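You operate a simulated robot arm through the tools that you are given. There is no shell and no other tool.

You are at the controls of a simulated robot arm. One attempt, no reset.

Task
Clear the red steps' tray, fold them against the rest and latch them.
Fine: cloth and brush go on the shelf of the rest; lift the spreader bar before folding; close the blue catch last.

Only the result counts: the job must be done as asked and must still hold three seconds after the hand-in. Knocking over, shifting, dropping, spilling or breaking anything else fails it. Flat cloth is picked up by pressing the open fingertips on it (5 to 10 N) and closing them slowly along it; thin cloth reads only 2 to 8 mm in the jaws.

Robot
A 6-joint arm with a two-finger gripper, fixed in place. Base frame: the origin is at the foot of the arm, x ahead of it, y to its left, z up. Readings come in mm, degrees, newtons and seconds.
With the tool pointing down near the work surface it reaches from about 220 to 960 mm from the base axis. Its first joint turns from -166.0 to 166.0 degrees. Payload 3.43 kg.
The TCP is the grasp point between the finger pads, 20 mm short of the fingertips. In the tool frame z runs along the fingers and y along their closing line. The gripper opens to 190 mm. The gripper's body begins 248 mm behind the TCP.
Orientation is told as [roll, pitch, yaw] about the base's x, y, z axes, in that order, counted from this pose: with the fingers straight down and closing along the base's y, the tool's x points along the base's -x, its y along +y and its z along -z.

Tools
- The arm moves only by the tool apply_moves. Its argument "plan" is text: rows parted by semicolons, each of 7 numbers parted by spaces: the gripper command, from -1 (fully open) to 1 (shut), values between in proportion, then the shift along the base's x, y, z in units of 150 mm (1.0 is 150 mm), then the turn, a rotation vector about the base's x, y, z in units of 90 degrees (1.0 is 90 degrees). In form: gripper tx ty tz wx wy wz; .... A call has 1 to 20 rows; each row is the pose to reach, as a shift and turn from the pose commanded when the call began. A call with a number of a shift or a turn outside -1 to 1 is refused whole. Rows are played at 5 a second. More than 50 mm and 8.6 degrees between two rows, or a gripper value outside its range, and nothing of the call is played. Where a pose cannot be reached the arm comes as near as it can. A force on the tool above 90 N (or 10 N above the force at the start of the call, whichever is more), or a blocked arm, ends the call early, and 0.2 s more pass. The fingers move at their own pace (about 153 mm/s each) and stop on an object; they squeeze with about 39 N. The grip force told is the motor's: it shows also when the fingers shut on nothing. Time passes only in rows, and 0.2 s behind the last, so rows that repeat a pose let the fingers close. The reply holds the time, the measured pose of the TCP, the force on the tool along the base axes, the opening and the grip force, in the units named above and with some noise, with the torque about the TCP (base axes, N m) and any sound that the robot's microphone picked up.
- Cameras (640 x 400 px; columns grow to the right, rows downward): "scene" is fixed at [399.6, -653, 1697.3]; the picture's right is [0.97, -0.24, 0.00], its down [-0.21, -0.86, -0.46] and it looks along [0.11, 0.44, -0.89] (base axes); focal length 214 px, centre (320, 200). "wrist" rides on the gripper at [70, -8, -288] in the tool frame; the picture's right is [0.12, 0.99, 0.00], its down [-0.96, 0.12, -0.25] and it looks along [-0.25, 0.03, 0.97] (tool axes); focal length 261 px, centre (320, 200). There is no depth. A picture from a camera that has moved, and an enlarged one, comes with that camera's place and axes in the base frame and with its lens.
- grab_frame(camera): a new picture of that camera. The clock stands still meanwhile.
- lift_body(by): slides the trunk up (or, below 0, down) by that many mm; the arm rides with it, the base frame stays. It gives what a move gives, with no picture.
- enlarge(camera, box): a new picture of the part [left, top, right, bottom] of that camera's present view, enlarged. The clock stands still meanwhile.
- job_done(): hands the job in; it is judged then, once.

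Nothing tells you positions but the pictures and the camera data. Unless the task says otherwise, let go and move clear before handing in.

The tools are called after "Call:" as name(argument=value, ...) on one line, values as JSON. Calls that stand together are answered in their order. apply_moves: Moves the arm, as the interface text tells. Its arguments: {"type":"object","properties":{"plan":{"type":"string"}},"required":["plan"]} The other tools are called the same way: lift_body (by) slides the trunk up or down; grab_frame (camera) takes a picture; enlarge (camera, box) takes an enlarged picture of a part of a camera's view; job_done () hands the job in.

At the start:

```text
time: 0.0
ee_pos: [616.7, -94.1, 1548.6]
orientation: [0.0, 0.0, 0.0]
wrist_force: [0.0, -0.3, -0.7]
moment: [-0.04, -0.01, 0.02]
grip_width: 189.8
finger_force: 0.0
trunk travel left (down, up): [-375.0, 65.0]
```

scene: 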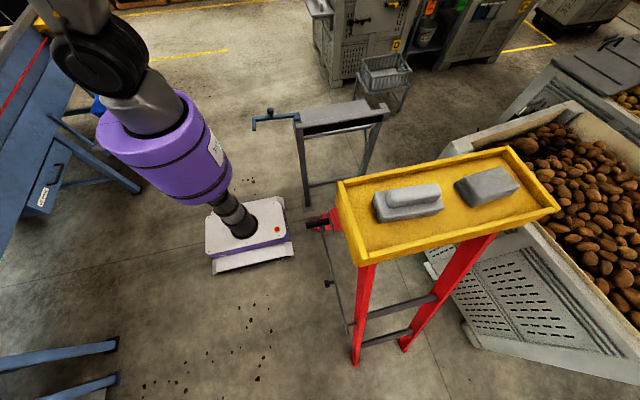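
wrist: 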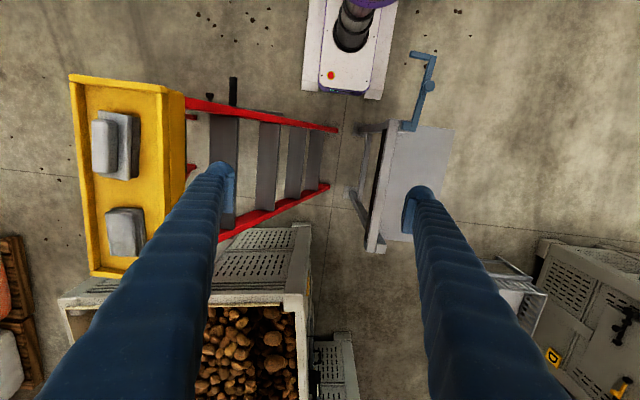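

I see the red steps with a yellow tray holding two grey items (one stacked), a grey rest with a shelf and a blue catch arm near it. First I look closer at each part before moving.

Call:
enlarge(camera="scene", box=[320, 130, 580, 290])

Call:
enlarge(camera="scene", box=[240, 80, 400, 220])

Call:
enlarge(camera="scene", box=[290, 190, 510, 370])

Call:
enlarge(camera="wrist", box=[60, 60, 350, 280])

Call:
enlarge(camera="wrist", box=[310, 30, 480, 270])

```text
2.46 times, centred on (450, 210) of scene
camera zoom: at [399.6, -653.0, 1697.3], right [0.97, -0.24, 0.0], down [-0.21, -0.86, -0.46], along [0.11, 0.44, -0.89], focal length 528 px, centre (0, 175)
```

zoom: 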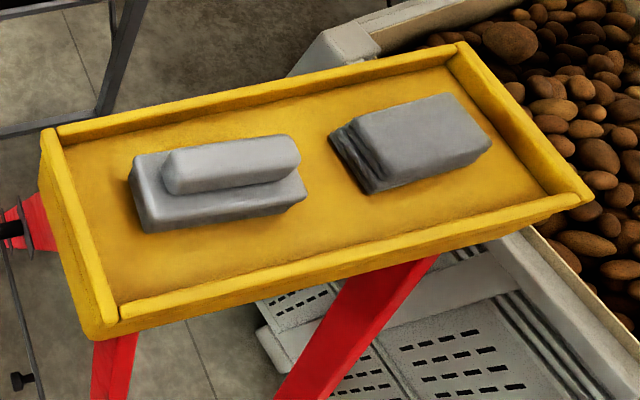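

```text
2.86 times, centred on (320, 150) of scene
camera zoom: at [399.6, -653.0, 1697.3], right [0.97, -0.24, 0.0], down [-0.21, -0.86, -0.46], along [0.11, 0.44, -0.89], focal length 613 px, centre (320, 343)
```

zoom: 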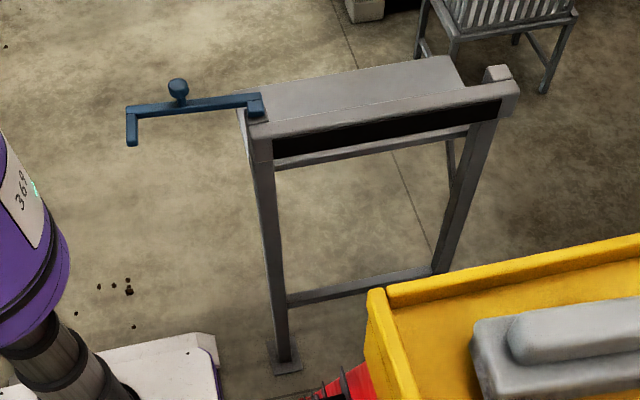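

```text
2.22 times, centred on (400, 280) of scene
camera zoom: at [399.6, -653.0, 1697.3], right [0.97, -0.24, 0.0], down [-0.21, -0.86, -0.46], along [0.11, 0.44, -0.89], focal length 477 px, centre (142, 22)
```

zoom: 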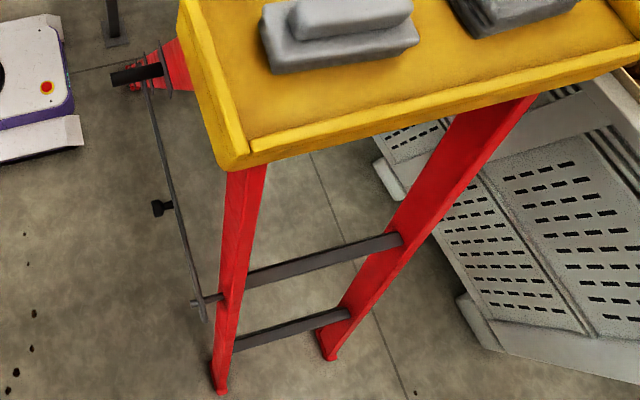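

```text
1.82 times, centred on (205, 170) of wrist
camera zoom: at [546.5, -101.9, 1837.3], right [-0.12, 0.99, 0.0], down [0.96, 0.12, 0.25], along [0.25, 0.03, -0.97], focal length 474 px, centre (529, 254)
```

zoom: 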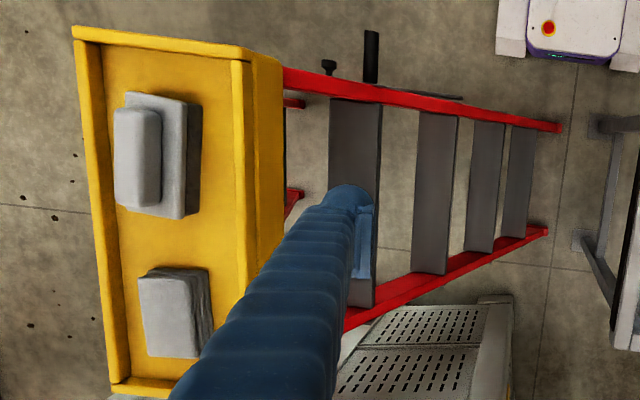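

```text
1.67 times, centred on (395, 150) of wrist
camera zoom: at [546.5, -101.9, 1837.3], right [-0.12, 0.99, 0.0], down [0.96, 0.12, 0.25], along [0.25, 0.03, -0.97], focal length 434 px, centre (195, 283)
```

zoom: 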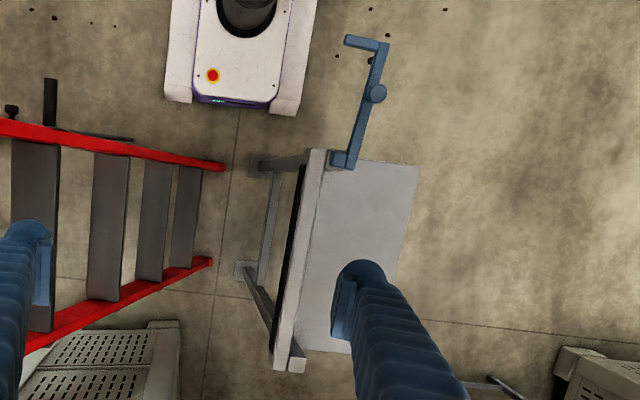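

The steps' tray rim is at about z 1288, x 497–935, y -594 to -416. The rest is at about y 150, z 930, with a blue catch at its low-x end. I'll move over the tray to see the items and the spreader from closer.

Call:
apply_moves(plan="-1 0 -0.3 0 0 0 0; -1 0 -0.6 0 0 0 0; -1 0 -0.9 0 0 0 0; -1 0 -1 0 0 0 0")

Call:
apply_moves(plan="-1 0 -0.3 0 0 0 0; -1 0 -0.6 0 0 0 0; -1 0 -0.9 0 0 0 0; -1 0 -1 0 0 0 0")

Call:
grab_frame(camera="wrist")

Call:
grab_frame(camera="scene")

```text
time: 1.0
ee_pos: [614.4, -246.0, 1549.2]
orientation: [0.1, 0.0, -0.1]
wrist_force: [-0.9, -0.4, -0.2]
moment: [0.06, 0.01, -0.01]
grip_width: 190.0
finger_force: 0.0
trunk travel left (down, up): [-375.0, 65.0]
```

```text
time: 2.0
ee_pos: [615.1, -394.7, 1548.0]
orientation: [0.0, 0.1, 0.0]
wrist_force: [0.5, 0.5, 0.1]
moment: [0.06, -0.05, 0.01]
grip_width: 190.2
finger_force: 0.1
trunk travel left (down, up): [-375.0, 65.0]
```

```text
taken
camera wrist: at [545.3, -401.4, 1837.1], right [-0.12, 0.99, 0.0], down [0.96, 0.12, 0.25], along [0.25, 0.03, -0.97], focal length 261 px, centre (320, 200)
```

wrist: 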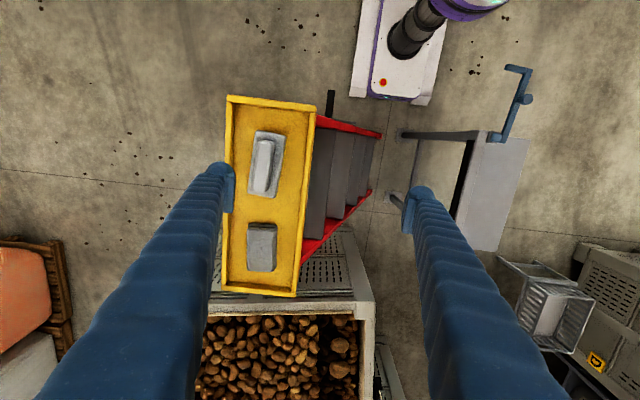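

```text
taken
```

scene: 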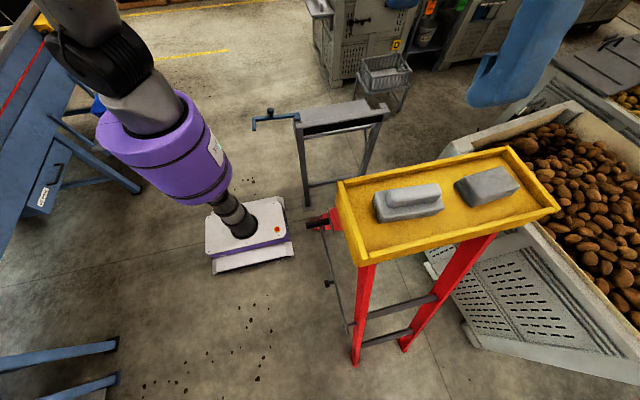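

The arm is near the tray now. I enlarge the view of the items and of the side mechanism.

Call:
enlarge(camera="wrist", box=[215, 85, 335, 300])

Call:
enlarge(camera="wrist", box=[300, 80, 400, 150])

Call:
enlarge(camera="scene", box=[300, 190, 380, 260])

Call:
enlarge(camera="scene", box=[310, 230, 440, 370])

Call:
enlarge(camera="wrist", box=[390, 50, 550, 260])

```text
1.86 times, centred on (275, 192) of wrist
camera zoom: at [545.3, -401.4, 1837.1], right [-0.12, 0.99, 0.0], down [0.96, 0.12, 0.25], along [0.25, 0.03, -0.97], focal length 485 px, centre (404, 214)
```

zoom: 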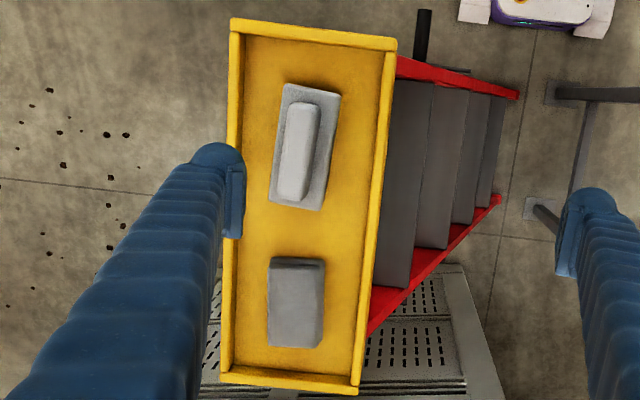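

```text
5.71 times, centred on (350, 115) of wrist
camera zoom: at [545.3, -401.4, 1837.1], right [-0.12, 0.99, 0.0], down [0.96, 0.12, 0.25], along [0.25, 0.03, -0.97], focal length 1489 px, centre (149, 686)
```

zoom: 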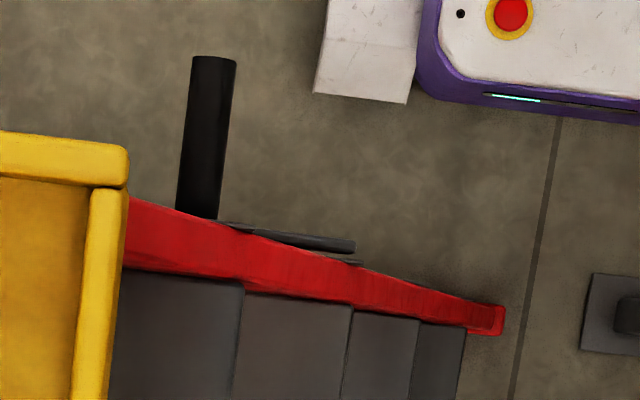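

```text
5.71 times, centred on (340, 225) of scene
camera zoom: at [399.6, -653.0, 1697.3], right [0.97, -0.24, 0.0], down [-0.21, -0.86, -0.46], along [0.11, 0.44, -0.89], focal length 1226 px, centre (206, 57)
```

zoom: 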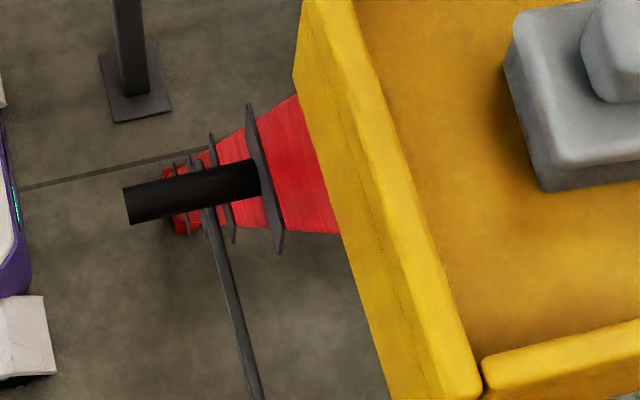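

```text
2.86 times, centred on (375, 300) of scene
camera zoom: at [399.6, -653.0, 1697.3], right [0.97, -0.24, 0.0], down [-0.21, -0.86, -0.46], along [0.11, 0.44, -0.89], focal length 613 px, centre (163, -86)
```

zoom: 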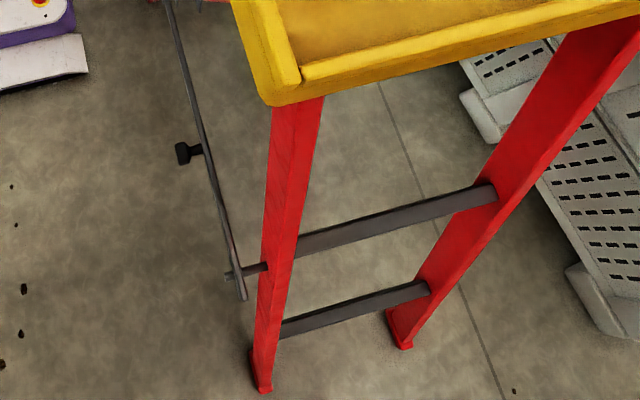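

```text
1.90 times, centred on (470, 155) of wrist
camera zoom: at [545.3, -401.4, 1837.1], right [-0.12, 0.99, 0.0], down [0.96, 0.12, 0.25], along [0.25, 0.03, -0.97], focal length 496 px, centre (34, 286)
```

zoom: 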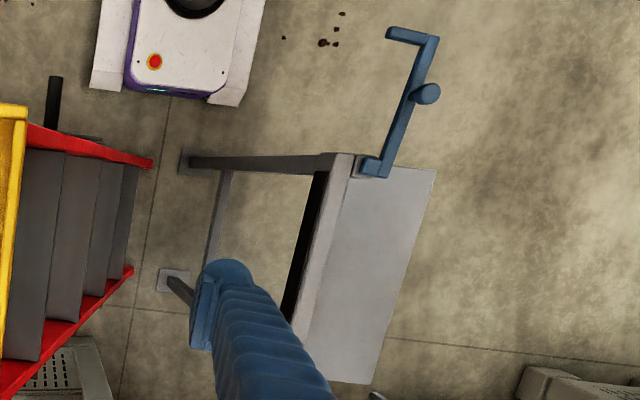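

The brush (block with a narrow handle on top) is at about (628, -509) and the folded cloth at about (814, -501). I'll get above the brush and lower for a close look.

Call:
apply_moves(plan="-1 0.03 -0.25 -0.2 0 0 0; -1 0.06 -0.5 -0.4 0 0 0; -1 0.08 -0.75 -0.6 0 0 0; -1 0.08 -0.75 -0.6 0 0 0")

Call:
grab_frame(camera="wrist")

Call:
grab_frame(camera="scene")

```text
time: 3.0
ee_pos: [629.6, -505.9, 1459.5]
orientation: [0.1, 0.0, 0.0]
wrist_force: [-0.7, -0.5, 0.9]
moment: [-0.05, -0.11, 0.0]
grip_width: 190.1
finger_force: 0.0
trunk travel left (down, up): [-375.0, 65.0]
```

```text
taken
camera wrist: at [557.8, -513.2, 1747.7], right [-0.12, 0.99, 0.0], down [0.96, 0.12, 0.25], along [0.25, 0.03, -0.97], focal length 261 px, centre (320, 200)
```

wrist: 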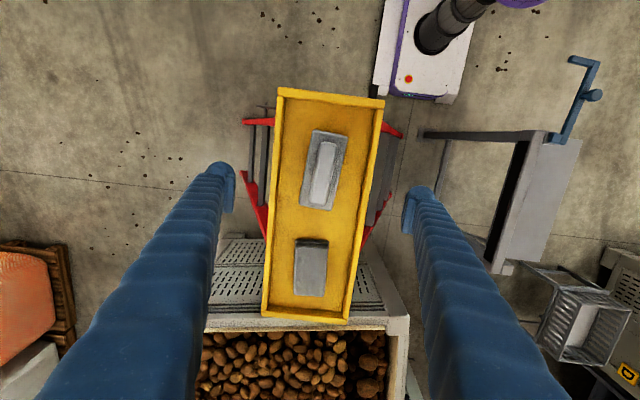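

```text
taken
```

scene: 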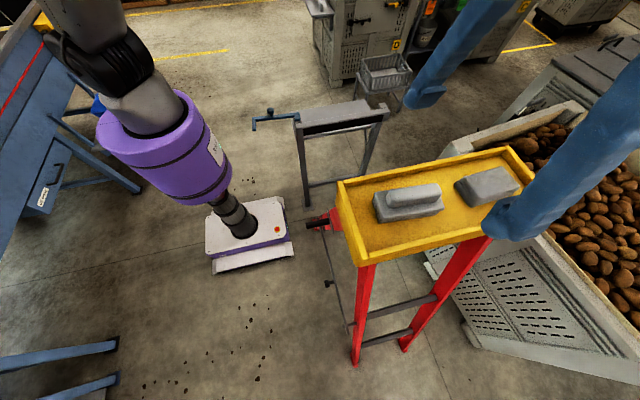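

Call:
enlarge(camera="wrist", box=[230, 80, 410, 330])

Call:
enlarge(camera="scene", box=[355, 165, 535, 245])

```text
1.60 times, centred on (320, 205) of wrist
camera zoom: at [557.8, -513.2, 1747.7], right [-0.12, 0.99, 0.0], down [0.96, 0.12, 0.25], along [0.25, 0.03, -0.97], focal length 417 px, centre (320, 192)
```

zoom: 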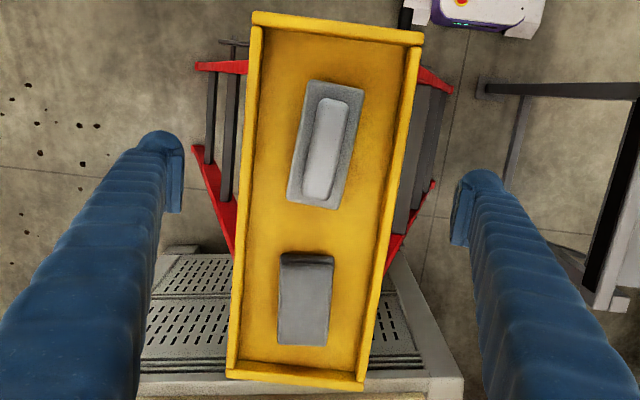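

```text
3.56 times, centred on (445, 205) of scene
camera zoom: at [399.6, -653.0, 1697.3], right [0.97, -0.24, 0.0], down [-0.21, -0.86, -0.46], along [0.11, 0.44, -0.89], focal length 763 px, centre (-124, 182)
```

zoom: 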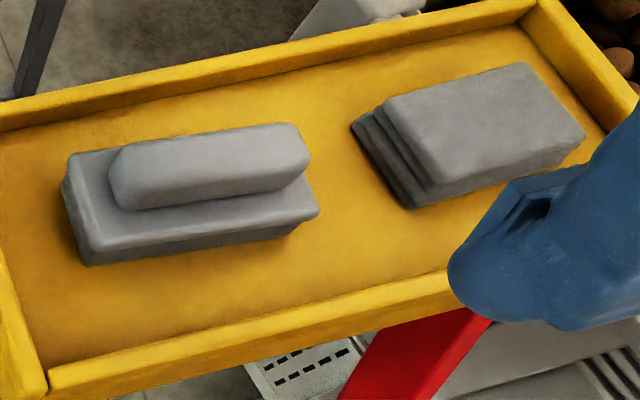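

The brush handle top is near z 1322, its base top near 1290, close to the rim height. I descend partway, half closing the fingers, and check alignment.

Call:
apply_moves(plan="-0.5 -0.02 0.02 -0.2 0 0 -0.02; -0.1 -0.04 0.03 -0.4 0 0 -0.04; -0.05 -0.05 0.03 -0.53 0 0 -0.045; -0.05 -0.05 0.03 -0.53 0 0 -0.045")

Call:
enlarge(camera="wrist", box=[220, 80, 420, 320])

Call:
enlarge(camera="scene", box=[345, 150, 545, 270])

```text
time: 4.0
ee_pos: [621.7, -502.0, 1378.1]
orientation: [0.0, -0.1, -4.2]
wrist_force: [0.4, -0.2, 0.3]
moment: [-0.03, -0.02, -0.04]
grip_width: 100.0
finger_force: 0.0
trunk travel left (down, up): [-375.0, 65.0]
```

```text
1.67 times, centred on (320, 200) of wrist
camera zoom: at [550.6, -504.2, 1667.5], right [-0.05, 1.0, 0.0], down [0.97, 0.05, 0.25], along [0.25, 0.01, -0.97], focal length 434 px, centre (320, 200)
```

zoom: 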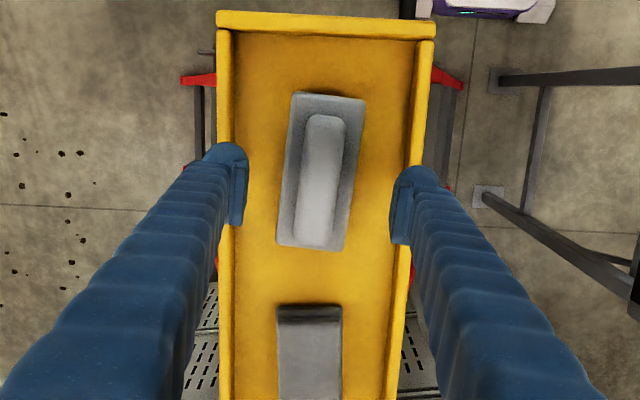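

```text
3.20 times, centred on (445, 210) of scene
camera zoom: at [399.6, -653.0, 1697.3], right [0.97, -0.24, 0.0], down [-0.21, -0.86, -0.46], along [0.11, 0.44, -0.89], focal length 686 px, centre (-80, 168)
```

zoom: 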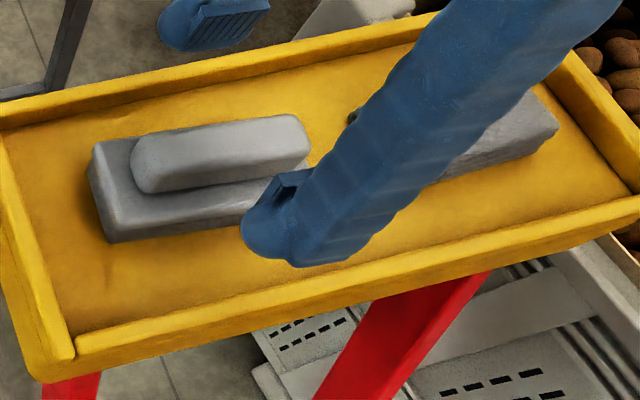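

The fingers straddle the brush and line up to within a degree or two. I descend to the handle and close on it.

Call:
apply_moves(plan="-0.05 0.03 0.01 -0.2 0 0 0.01; -0.05 0.03 0.01 -0.38 0 0 0.01; -0.05 0.03 0.01 -0.43 0 0 0.01; 0.2 0.03 0.01 -0.43 0 0 0.01; 0.4 0.03 0.01 -0.43 0 0 0.01; 0.55 0.03 0.01 -0.43 0 0 0.01")

Call:
enlarge(camera="wrist", box=[220, 80, 420, 320])

Call:
enlarge(camera="scene", box=[345, 150, 545, 270])

```text
time: 5.4
ee_pos: [625.1, -501.4, 1314.6]
orientation: [0.0, 0.0, -3.2]
wrist_force: [0.9, 0.1, -1.4]
moment: [-0.01, -0.01, 0.03]
grip_width: 59.0
finger_force: 38.9
trunk travel left (down, up): [-375.0, 65.0]
```

```text
1.67 times, centred on (320, 200) of wrist
camera zoom: at [555.3, -504.4, 1603.1], right [-0.06, 1.0, 0.0], down [0.97, 0.06, 0.25], along [0.25, 0.02, -0.97], focal length 434 px, centre (320, 200)
```

zoom: 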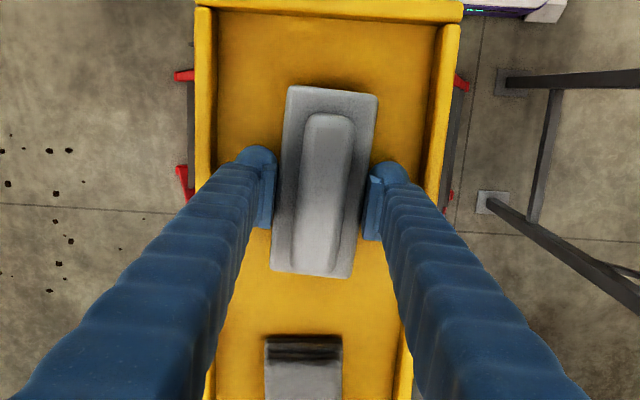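

```text
3.20 times, centred on (445, 210) of scene
camera zoom: at [399.6, -653.0, 1697.3], right [0.97, -0.24, 0.0], down [-0.21, -0.86, -0.46], along [0.11, 0.44, -0.89], focal length 686 px, centre (-80, 168)
```

zoom: 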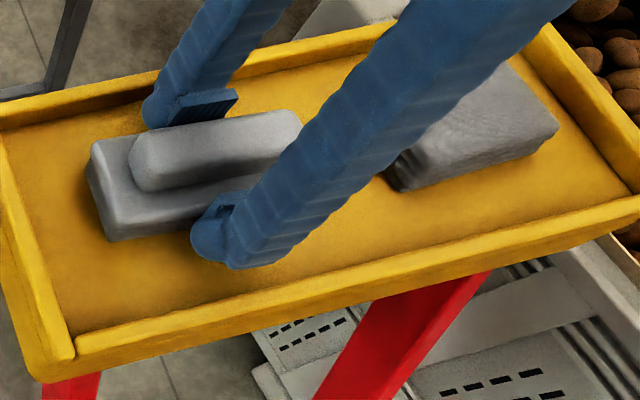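

The jaws stopped at 59 mm, so the tips are on the brush's base rather than the handle. I'll open slightly, go about 14 mm deeper and take the base firmly.

Call:
apply_moves(plan="0.15 0 0 0 0 0 0; 0.15 0 0 -0.05 0 0 0; 0.15 0 0 -0.09 0 0 0; 0.3 0 0 -0.09 0 0 0; 0.5 0 0 -0.09 0 0 0; 0.7 0 0 -0.09 0 0 0")

Call:
enlarge(camera="scene", box=[345, 150, 545, 270])

```text
time: 6.8
ee_pos: [626.4, -501.4, 1302.1]
orientation: [0.0, 0.0, -3.1]
wrist_force: [0.8, -0.1, 1.9]
moment: [-0.12, 0.05, -0.03]
grip_width: 58.4
finger_force: 39.0
trunk travel left (down, up): [-375.0, 65.0]
```

```text
3.20 times, centred on (445, 210) of scene
camera zoom: at [399.6, -653.0, 1697.3], right [0.97, -0.24, 0.0], down [-0.21, -0.86, -0.46], along [0.11, 0.44, -0.89], focal length 686 px, centre (-80, 168)
```

zoom: 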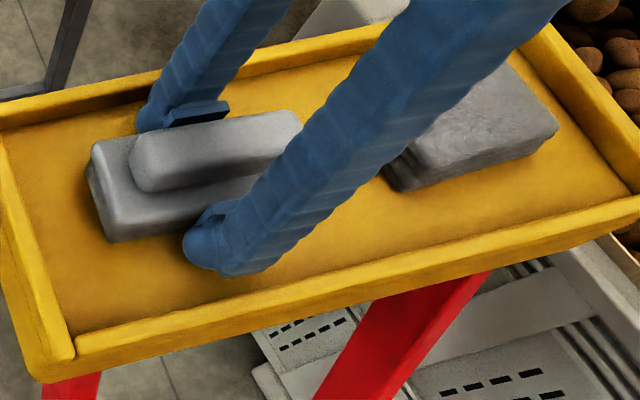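

The brush is gripped at 58 mm. I lift it straight up and check it hangs in the jaws.

Call:
apply_moves(plan="0.7 0 0 0.05 0 0 0; 0.7 0 0 0.2 0 0 0; 0.7 0 0 0.4 0 0 0; 0.7 0 0 0.7 0 0 0; 0.7 0 0 1 0 0 0")

Call:
enlarge(camera="scene", box=[320, 100, 560, 270])

Call:
grab_frame(camera="wrist")

```text
time: 8.0
ee_pos: [628.2, -502.2, 1450.8]
orientation: [0.0, 0.0, -3.0]
wrist_force: [0.2, -0.4, -1.5]
moment: [-0.05, -0.02, 0.0]
grip_width: 58.4
finger_force: 39.3
trunk travel left (down, up): [-375.0, 65.0]
```

```text
2.35 times, centred on (440, 185) of scene
camera zoom: at [399.6, -653.0, 1697.3], right [0.97, -0.24, 0.0], down [-0.21, -0.86, -0.46], along [0.11, 0.44, -0.89], focal length 505 px, centre (38, 235)
```

zoom: 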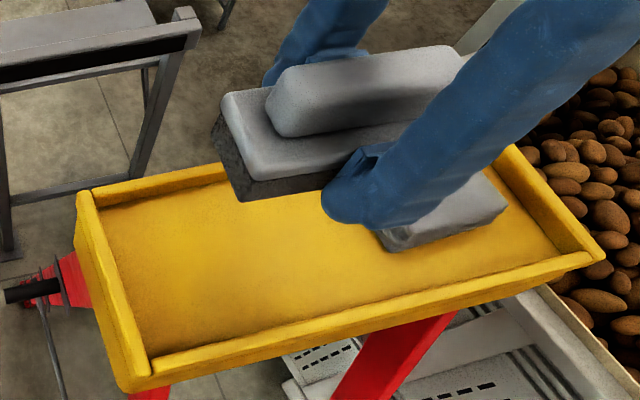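

```text
taken
camera wrist: at [556.7, -505.0, 1740.9], right [-0.06, 1.0, 0.0], down [0.97, 0.06, 0.25], along [0.25, 0.02, -0.97], focal length 261 px, centre (320, 200)
```

wrist: 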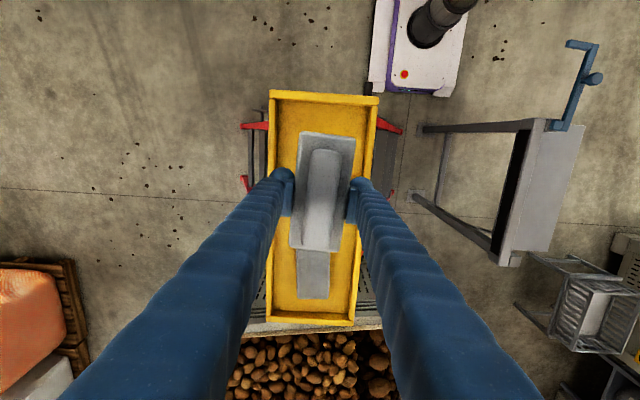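

The brush is held. I carry it at this height over toward the rest, moving along +y.

Call:
apply_moves(plan="0.7 0 0.25 0 0 0 0; 0.7 0 0.5 0 0 0 0; 0.7 0 0.75 0 0 0 0; 0.7 0 1 0 0 0 0")

Call:
apply_moves(plan="0.7 0 0.25 0 0 0 0; 0.7 0 0.5 0 0 0 0; 0.7 0 0.75 0 0 0 0; 0.7 0 1 0 0 0 0")

Call:
apply_moves(plan="0.7 0 0.25 0 0 0 0; 0.7 0 0.5 0 0 0 0; 0.7 0 0.75 0 0 0 0; 0.7 0 1 0 0 0 0")

Call:
grab_frame(camera="wrist")

Call:
grab_frame(camera="scene")

```text
time: 9.0
ee_pos: [625.0, -347.7, 1452.2]
orientation: [-0.2, 0.1, -3.1]
wrist_force: [0.9, 0.0, -2.3]
moment: [-0.17, -0.02, 0.02]
grip_width: 58.5
finger_force: 38.8
trunk travel left (down, up): [-375.0, 65.0]
```

```text
time: 10.0
ee_pos: [628.6, -199.3, 1453.4]
orientation: [-0.1, 0.0, -3.2]
wrist_force: [-0.2, 1.5, -2.0]
moment: [-0.09, 0.0, 0.0]
grip_width: 58.4
finger_force: 39.0
trunk travel left (down, up): [-375.0, 65.0]
```

```text
time: 11.0
ee_pos: [625.0, -49.4, 1451.6]
orientation: [0.0, 0.0, -3.3]
wrist_force: [-0.5, 0.5, -1.9]
moment: [-0.13, 0.01, 0.0]
grip_width: 58.2
finger_force: 39.0
trunk travel left (down, up): [-375.0, 65.0]
```

```text
taken
camera wrist: at [554.7, -52.2, 1740.5], right [-0.06, 1.0, 0.0], down [0.97, 0.06, 0.25], along [0.25, 0.01, -0.97], focal length 261 px, centre (320, 200)
```

wrist: 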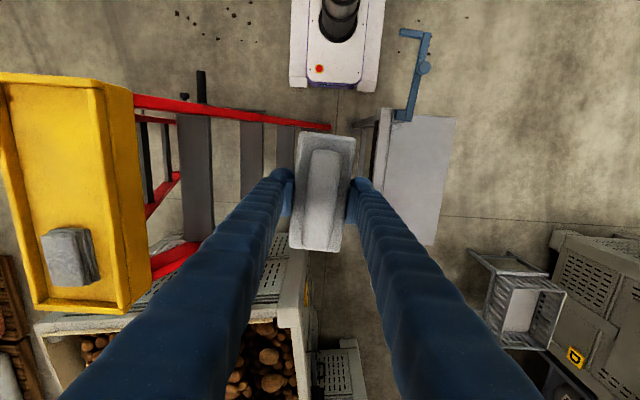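

```text
taken
```

scene: 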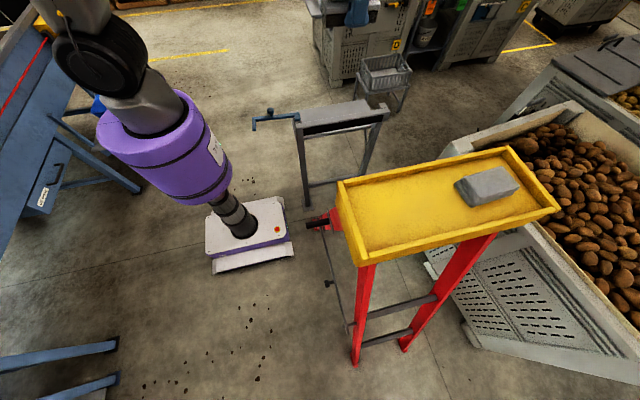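

The rest is in view. I enlarge it for measuring the shelf and the catch.

Call:
enlarge(camera="wrist", box=[340, 20, 480, 260])

Call:
enlarge(camera="wrist", box=[130, 60, 340, 220])

Call:
enlarge(camera="scene", box=[240, 80, 400, 220])

```text
1.67 times, centred on (410, 140) of wrist
camera zoom: at [554.7, -52.2, 1740.5], right [-0.06, 1.0, 0.0], down [0.97, 0.06, 0.25], along [0.25, 0.01, -0.97], focal length 434 px, centre (170, 300)
```

zoom: 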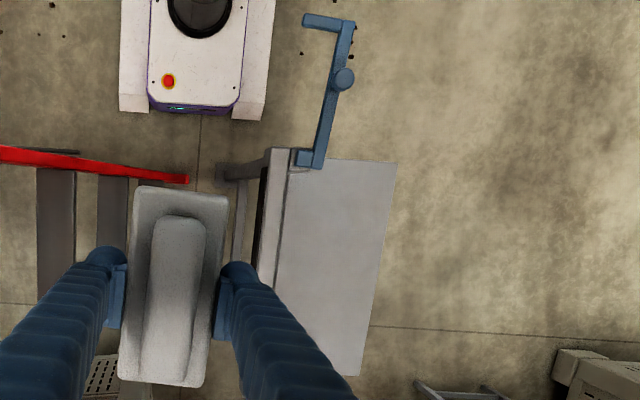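

```text
2.50 times, centred on (235, 140) of wrist
camera zoom: at [554.7, -52.2, 1740.5], right [-0.06, 1.0, 0.0], down [0.97, 0.06, 0.25], along [0.25, 0.01, -0.97], focal length 652 px, centre (532, 350)
```

zoom: 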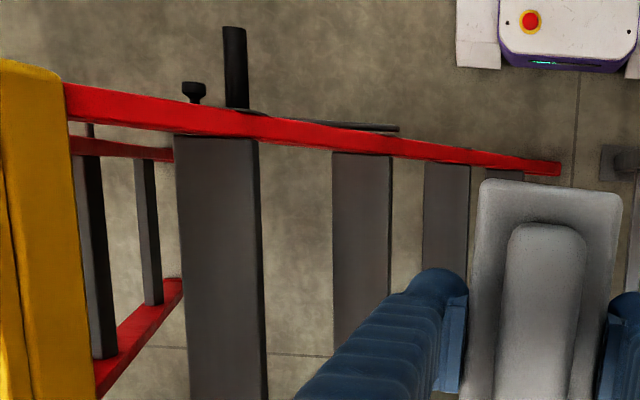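

```text
2.86 times, centred on (320, 150) of scene
camera zoom: at [399.6, -653.0, 1697.3], right [0.97, -0.24, 0.0], down [-0.21, -0.86, -0.46], along [0.11, 0.44, -0.89], focal length 613 px, centre (320, 343)
```

zoom: 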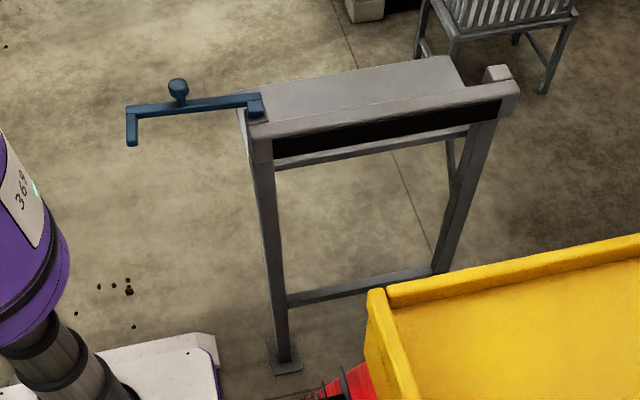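

The shelf is behind the rest's front beam, at about z 786, x 475–955, y 170–412. I'll carry the brush above it to about (620, 310).

Call:
apply_moves(plan="0.7 0 0.25 0 0 0 0; 0.7 0 0.5 0 0 0 0; 0.7 0 0.75 0 0 0 0; 0.7 0 1 0 0 0 0")

Call:
apply_moves(plan="0.7 0 0.25 0 0 0 0; 0.7 0 0.5 0 0 0 0; 0.7 0 0.75 0 0 0 0; 0.7 0 1 0 0 0 0")

Call:
apply_moves(plan="0.7 0 0.2 0 0 0 0.01; 0.7 0 0.4 0 0 0 0.03; 0.7 0 0.4 0 0 0 0.03")

Call:
grab_frame(camera="wrist")

Call:
grab_frame(camera="scene")

```text
time: 12.0
ee_pos: [626.2, 99.7, 1453.2]
orientation: [-0.1, 0.0, -3.1]
wrist_force: [-0.1, 1.8, -1.4]
moment: [-0.13, -0.03, -0.02]
grip_width: 58.4
finger_force: 39.4
trunk travel left (down, up): [-375.0, 65.0]
```

```text
time: 13.0
ee_pos: [626.3, 253.0, 1450.3]
orientation: [-0.1, 0.1, -3.1]
wrist_force: [0.8, 0.9, -2.1]
moment: [-0.16, -0.01, 0.01]
grip_width: 58.4
finger_force: 39.2
trunk travel left (down, up): [-375.0, 65.0]
```

```text
time: 13.8
ee_pos: [626.6, 310.1, 1452.8]
orientation: [-0.1, 0.1, -0.3]
wrist_force: [0.4, -0.3, -1.5]
moment: [0.06, 0.01, -0.02]
grip_width: 58.3
finger_force: 39.0
trunk travel left (down, up): [-375.0, 65.0]
```

```text
taken
camera wrist: at [555.9, 302.4, 1741.1], right [-0.11, 0.99, 0.0], down [0.96, 0.11, 0.25], along [0.25, 0.03, -0.97], focal length 261 px, centre (320, 200)
```

wrist: 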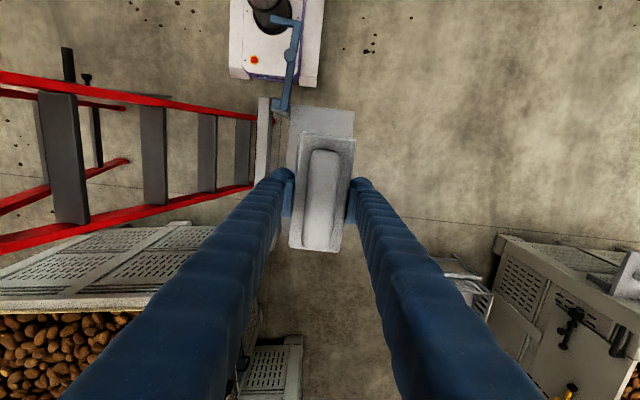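

```text
taken
```

scene: 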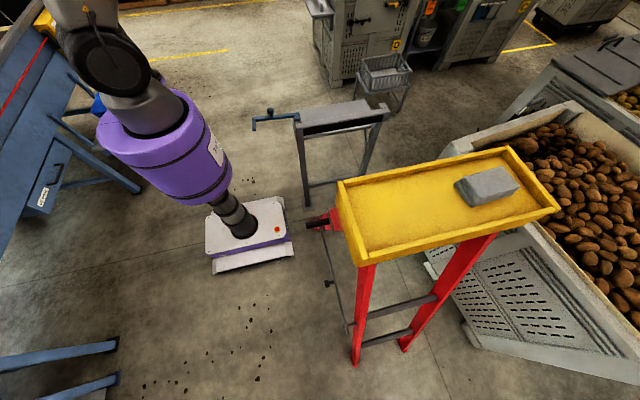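

Call:
enlarge(camera="wrist", box=[235, 5, 375, 265])

Call:
enlarge(camera="wrist", box=[0, 30, 260, 260])

```text
1.54 times, centred on (305, 135) of wrist
camera zoom: at [555.9, 302.4, 1741.1], right [-0.11, 0.99, 0.0], down [0.96, 0.11, 0.25], along [0.25, 0.03, -0.97], focal length 401 px, centre (343, 300)
```

zoom: 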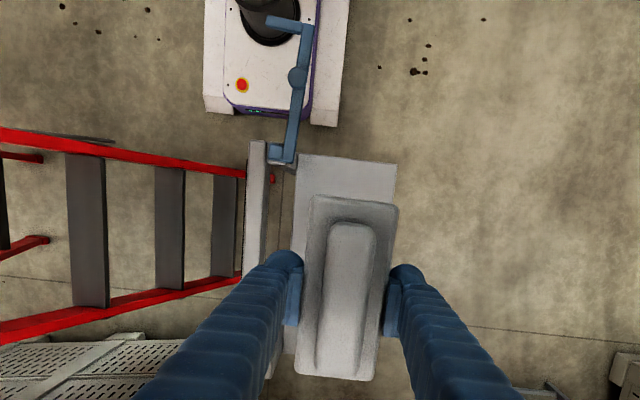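

```text
1.74 times, centred on (130, 145) of wrist
camera zoom: at [555.9, 302.4, 1741.1], right [-0.11, 0.99, 0.0], down [0.96, 0.11, 0.25], along [0.25, 0.03, -0.97], focal length 453 px, centre (650, 296)
```

zoom: 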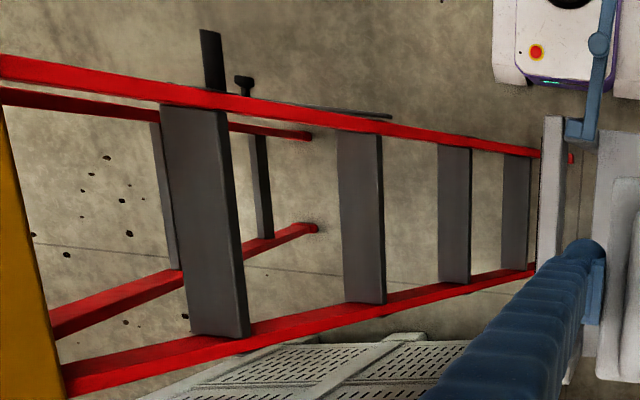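

The brush hangs over the shelf. I'll lower the trunk in a small step first to see how the arm rides with it.

Call:
lift_body(by=-100)

Call:
grab_frame(camera="scene")

```text
time: 15.1
ee_pos: [627.2, 310.4, 1352.9]
orientation: [0.0, -0.1, -0.4]
wrist_force: [-1.3, 0.0, -1.2]
moment: [-0.04, -0.02, -0.04]
grip_width: 58.2
finger_force: 39.0
trunk travel left (down, up): [-275.0, 165.0]
```

```text
taken
```

scene: 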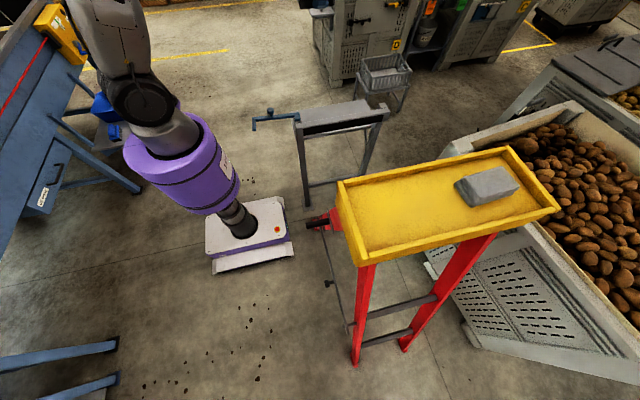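

The trunk ride is fine. I descend with the arm toward the shelf, then more slowly near it.

Call:
apply_moves(plan="0.7 0 0 -0.25 0 0 0; 0.7 0 0 -0.5 0 0 0; 0.7 0 0 -0.75 0 0 0; 0.7 0 0 -1 0 0 0")

Call:
apply_moves(plan="0.7 0 0 -0.25 0 0 0; 0.7 0 0 -0.5 0 0 0; 0.7 0 0 -0.75 0 0 0; 0.7 0 0 -1 0 0 0")

Call:
apply_moves(plan="0.7 0 0 -0.25 0 0 0; 0.7 0 0 -0.5 0 0 0; 0.7 0 0 -0.75 0 0 0; 0.7 0 0 -0.85 0 0 0")

Call:
grab_frame(camera="wrist")

Call:
grab_frame(camera="scene")

```text
time: 16.1
ee_pos: [628.5, 311.5, 1202.5]
orientation: [0.0, 0.0, -0.4]
wrist_force: [1.2, 0.3, -1.6]
moment: [-0.01, 0.05, 0.01]
grip_width: 58.1
finger_force: 38.9
trunk travel left (down, up): [-275.0, 165.0]
```

```text
time: 17.1
ee_pos: [626.1, 309.1, 1052.4]
orientation: [-0.1, 0.0, -0.3]
wrist_force: [-0.3, -0.1, -2.0]
moment: [0.0, 0.04, -0.01]
grip_width: 58.4
finger_force: 39.3
trunk travel left (down, up): [-275.0, 165.0]
```

```text
time: 18.1
ee_pos: [627.5, 309.5, 923.4]
orientation: [0.0, 0.0, -0.4]
wrist_force: [-0.6, 0.2, -1.5]
moment: [-0.02, 0.05, -0.06]
grip_width: 58.0
finger_force: 38.9
trunk travel left (down, up): [-275.0, 165.0]
```

```text
taken
camera wrist: at [555.8, 302.2, 1211.5], right [-0.11, 0.99, 0.0], down [0.96, 0.11, 0.25], along [0.25, 0.03, -0.97], focal length 261 px, centre (320, 200)
```

wrist: 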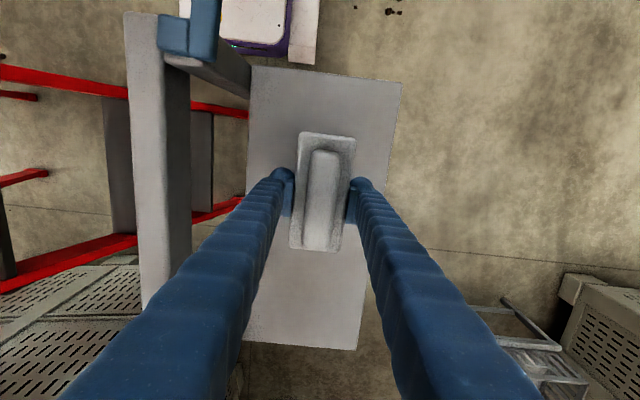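

```text
taken
```

scene: 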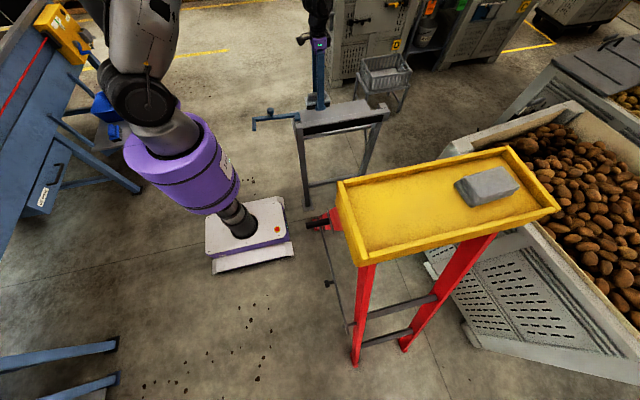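

The shelf top reads about z 800. I descend to just above it and then step down in small moves watching the force.

Call:
apply_moves(plan="0.7 0 0 -0.2 0 0 0; 0.7 0 0 -0.37 0 0 0")

Call:
enlarge(camera="scene", box=[270, 40, 400, 140])

```text
time: 18.7
ee_pos: [626.5, 307.8, 868.8]
orientation: [0.1, 0.1, -0.3]
wrist_force: [0.0, 0.1, -1.8]
moment: [-0.03, 0.01, -0.01]
grip_width: 58.5
finger_force: 38.3
trunk travel left (down, up): [-275.0, 165.0]
```

```text
4.00 times, centred on (335, 90) of scene
camera zoom: at [399.6, -653.0, 1697.3], right [0.97, -0.24, 0.0], down [-0.21, -0.86, -0.46], along [0.11, 0.44, -0.89], focal length 858 px, centre (260, 640)
```

zoom: 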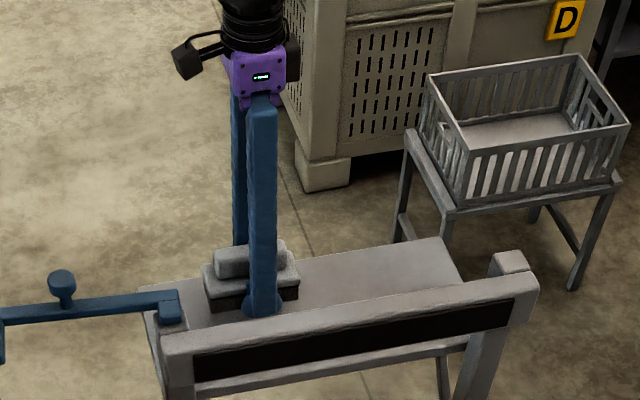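

Call:
apply_moves(plan="0.7 0 0 -0.04 0 0 0; 0.7 0 0 -0.08 0 0 0; 0.7 0 0 -0.1 0 0 0; 0.7 0 0 -0.1 0 0 0")

Call:
enlarge(camera="scene", box=[270, 40, 400, 140])

```text
time: 19.7
ee_pos: [626.0, 308.8, 853.9]
orientation: [0.0, 0.0, -0.4]
wrist_force: [-0.7, -0.2, -1.4]
moment: [-0.02, -0.02, -0.01]
grip_width: 58.4
finger_force: 39.2
trunk travel left (down, up): [-275.0, 165.0]
```

```text
4.00 times, centred on (335, 90) of scene
camera zoom: at [399.6, -653.0, 1697.3], right [0.97, -0.24, 0.0], down [-0.21, -0.86, -0.46], along [0.11, 0.44, -0.89], focal length 858 px, centre (260, 640)
```

zoom: 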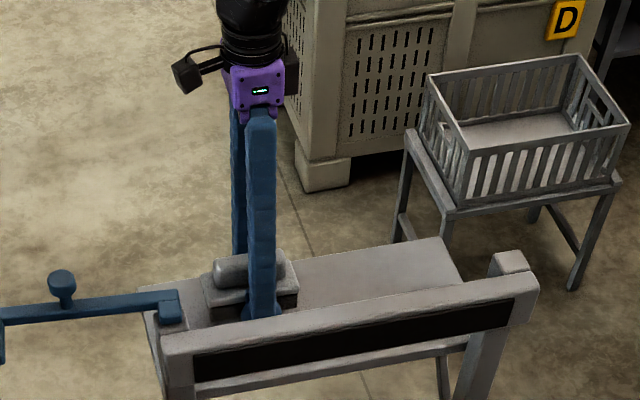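

Call:
apply_moves(plan="0.7 0 0 -0.03 0 0 0; 0.7 0 0 -0.06 0 0 0; 0.7 0 0 -0.06 0 0 0")

Call:
apply_moves(plan="0.7 0 0 -0.02 0 0 0; 0.7 0 0 -0.04 0 0 0; 0.7 0 0 -0.04 0 0 0")

```text
time: 20.5
ee_pos: [625.7, 309.2, 845.9]
orientation: [0.0, 0.1, -0.4]
wrist_force: [0.4, -0.1, -2.1]
moment: [-0.02, -0.03, -0.01]
grip_width: 58.5
finger_force: 38.9
trunk travel left (down, up): [-275.0, 165.0]
```

```text
time: 21.3
ee_pos: [626.0, 309.5, 840.7]
orientation: [0.0, 0.0, -0.5]
wrist_force: [-0.5, 0.2, -2.5]
moment: [-0.01, -0.01, 0.0]
grip_width: 58.3
finger_force: 38.6
trunk travel left (down, up): [-275.0, 165.0]
```

Call:
apply_moves(plan="0.7 0 0 -0.02 0 0 0; 0.7 0 0 -0.04 0 0 0; 0.7 0 0 -0.04 0 0 0")

Call:
enlarge(camera="scene", box=[285, 80, 365, 130])

Call:
grab_frame(camera="wrist")

```text
time: 22.1
ee_pos: [625.7, 307.9, 834.1]
orientation: [0.1, 0.1, -0.4]
wrist_force: [-0.4, -1.1, -1.8]
moment: [0.0, -0.01, 0.0]
grip_width: 58.0
finger_force: 39.1
trunk travel left (down, up): [-275.0, 165.0]
```

```text
8.00 times, centred on (325, 105) of scene
camera zoom: at [399.6, -653.0, 1697.3], right [0.97, -0.24, 0.0], down [-0.21, -0.86, -0.46], along [0.11, 0.44, -0.89], focal length 1716 px, centre (280, 960)
```

zoom: 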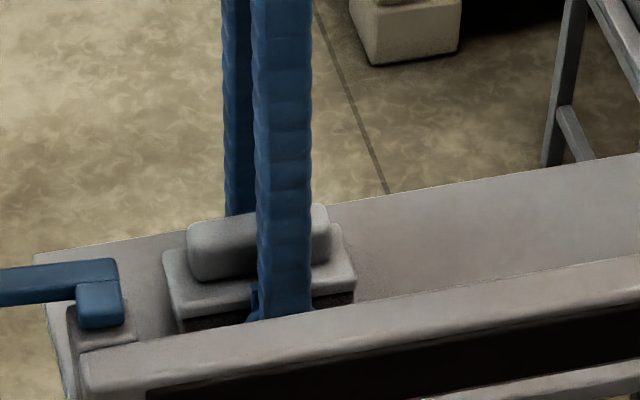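

```text
taken
camera wrist: at [555.4, 302.3, 1121.8], right [-0.11, 0.99, 0.0], down [0.96, 0.11, 0.25], along [0.24, 0.03, -0.97], focal length 261 px, centre (320, 200)
```

wrist: 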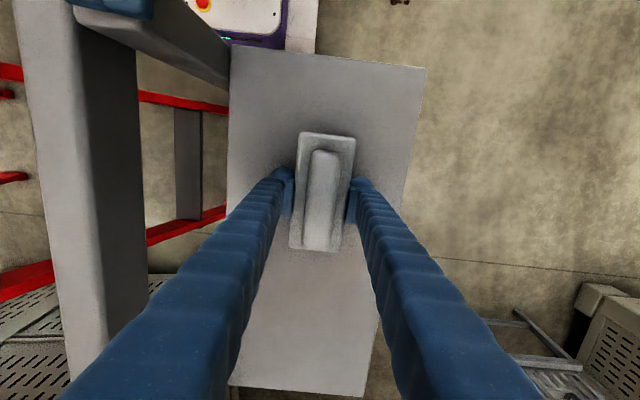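

Call:
apply_moves(plan="0.7 0 0 -0.02 0 0 0; 0.7 0 0 -0.02 0 0 0")

Call:
apply_moves(plan="0.7 0 0 -0.02 0 0 0; 0.7 0 0 -0.02 0 0 0")

Call:
apply_moves(plan="0.7 0 0 -0.02 0 0 0; 0.7 0 0 -0.02 0 0 0")

```text
time: 22.7
ee_pos: [625.5, 310.0, 830.1]
orientation: [0.0, 0.2, -0.4]
wrist_force: [0.0, 0.6, -1.0]
moment: [0.0, 0.01, 0.02]
grip_width: 58.6
finger_force: 39.4
trunk travel left (down, up): [-275.0, 165.0]
```

```text
time: 23.3
ee_pos: [625.4, 308.5, 828.0]
orientation: [0.0, 0.1, -0.3]
wrist_force: [0.7, -0.1, -1.4]
moment: [0.0, 0.01, 0.01]
grip_width: 58.4
finger_force: 38.6
trunk travel left (down, up): [-275.0, 165.0]
```

```text
time: 23.9
ee_pos: [625.6, 309.7, 823.4]
orientation: [0.0, -0.1, -0.3]
wrist_force: [0.0, 0.0, -2.0]
moment: [-0.01, -0.02, 0.02]
grip_width: 58.3
finger_force: 39.4
trunk travel left (down, up): [-275.0, 165.0]
```

Call:
apply_moves(plan="0.7 0 0 -0.02 0 0 0; 0.7 0 0 -0.02 0 0 0")

Call:
apply_moves(plan="0.7 0 0 -0.02 0 0 0; 0.7 0 0 -0.02 0 0 0")

Call:
enlarge(camera="scene", box=[285, 80, 365, 130])

```text
time: 24.5
ee_pos: [626.5, 310.5, 824.4]
orientation: [0.1, -0.1, -0.4]
wrist_force: [2.1, 1.2, 28.5]
moment: [-0.1, 0.59, -0.03]
grip_width: 58.5
finger_force: 39.1
trunk travel left (down, up): [-275.0, 165.0]
```

```text
time: 25.1
ee_pos: [625.1, 309.0, 820.5]
orientation: [0.1, -0.1, -0.4]
wrist_force: [5.3, -0.3, 32.5]
moment: [0.01, 0.05, 0.02]
grip_width: 58.9
finger_force: 39.2
trunk travel left (down, up): [-275.0, 165.0]
```

```text
8.00 times, centred on (325, 105) of scene
camera zoom: at [399.6, -653.0, 1697.3], right [0.97, -0.24, 0.0], down [-0.21, -0.86, -0.46], along [0.11, 0.44, -0.89], focal length 1716 px, centre (280, 960)
```

zoom: 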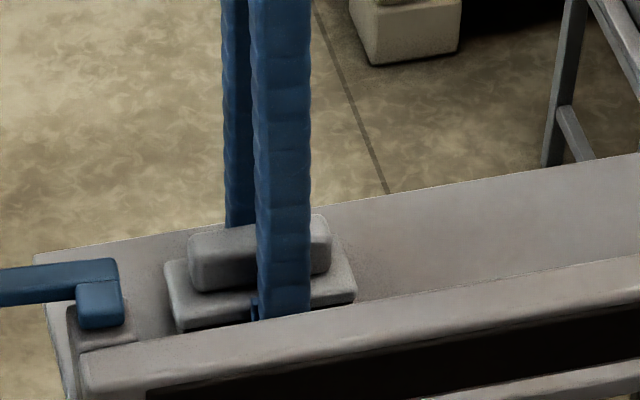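

The force shows contact: the brush stands on the shelf. I relax the push, open the fingers and rise clear.

Call:
apply_moves(plan="0.7 0 0 0.02 0 0 0; 0.3 0 0 0.02 0 0 0; 0.1 0 0 0.02 0 0 0; 0.05 0 0 0.02 0 0 0; 0.05 0 0 0.1 0 0 0; 0.05 0 0 0.3 0 0 0; 0.05 0 0 0.6 0 0 0; 0.05 0 0 0.9 0 0 0")

Call:
grab_frame(camera="wrist")

Call:
enlarge(camera="scene", box=[240, 60, 400, 160])

```text
time: 26.9
ee_pos: [625.7, 311.1, 955.9]
orientation: [0.0, 0.1, -0.4]
wrist_force: [0.3, 0.6, -0.8]
moment: [0.03, -0.05, -0.01]
grip_width: 90.1
finger_force: 0.1
trunk travel left (down, up): [-275.0, 165.0]
```

```text
taken
camera wrist: at [554.8, 303.5, 1243.9], right [-0.11, 0.99, 0.0], down [0.96, 0.11, 0.25], along [0.25, 0.03, -0.97], focal length 261 px, centre (320, 200)
```

wrist: 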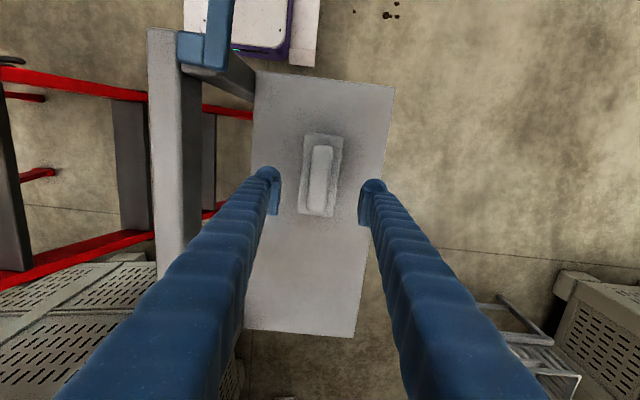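

```text
4.00 times, centred on (320, 110) of scene
camera zoom: at [399.6, -653.0, 1697.3], right [0.97, -0.24, 0.0], down [-0.21, -0.86, -0.46], along [0.11, 0.44, -0.89], focal length 858 px, centre (320, 560)
```

zoom: 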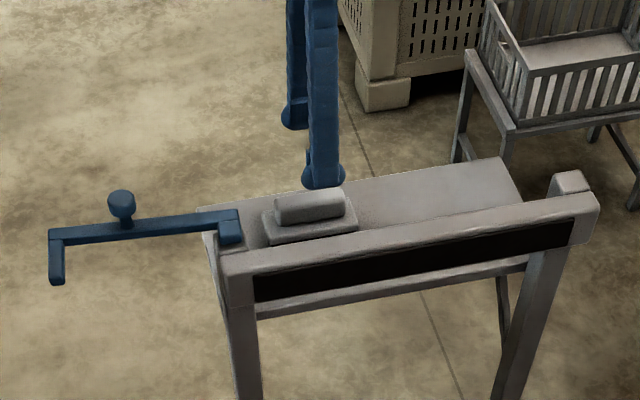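

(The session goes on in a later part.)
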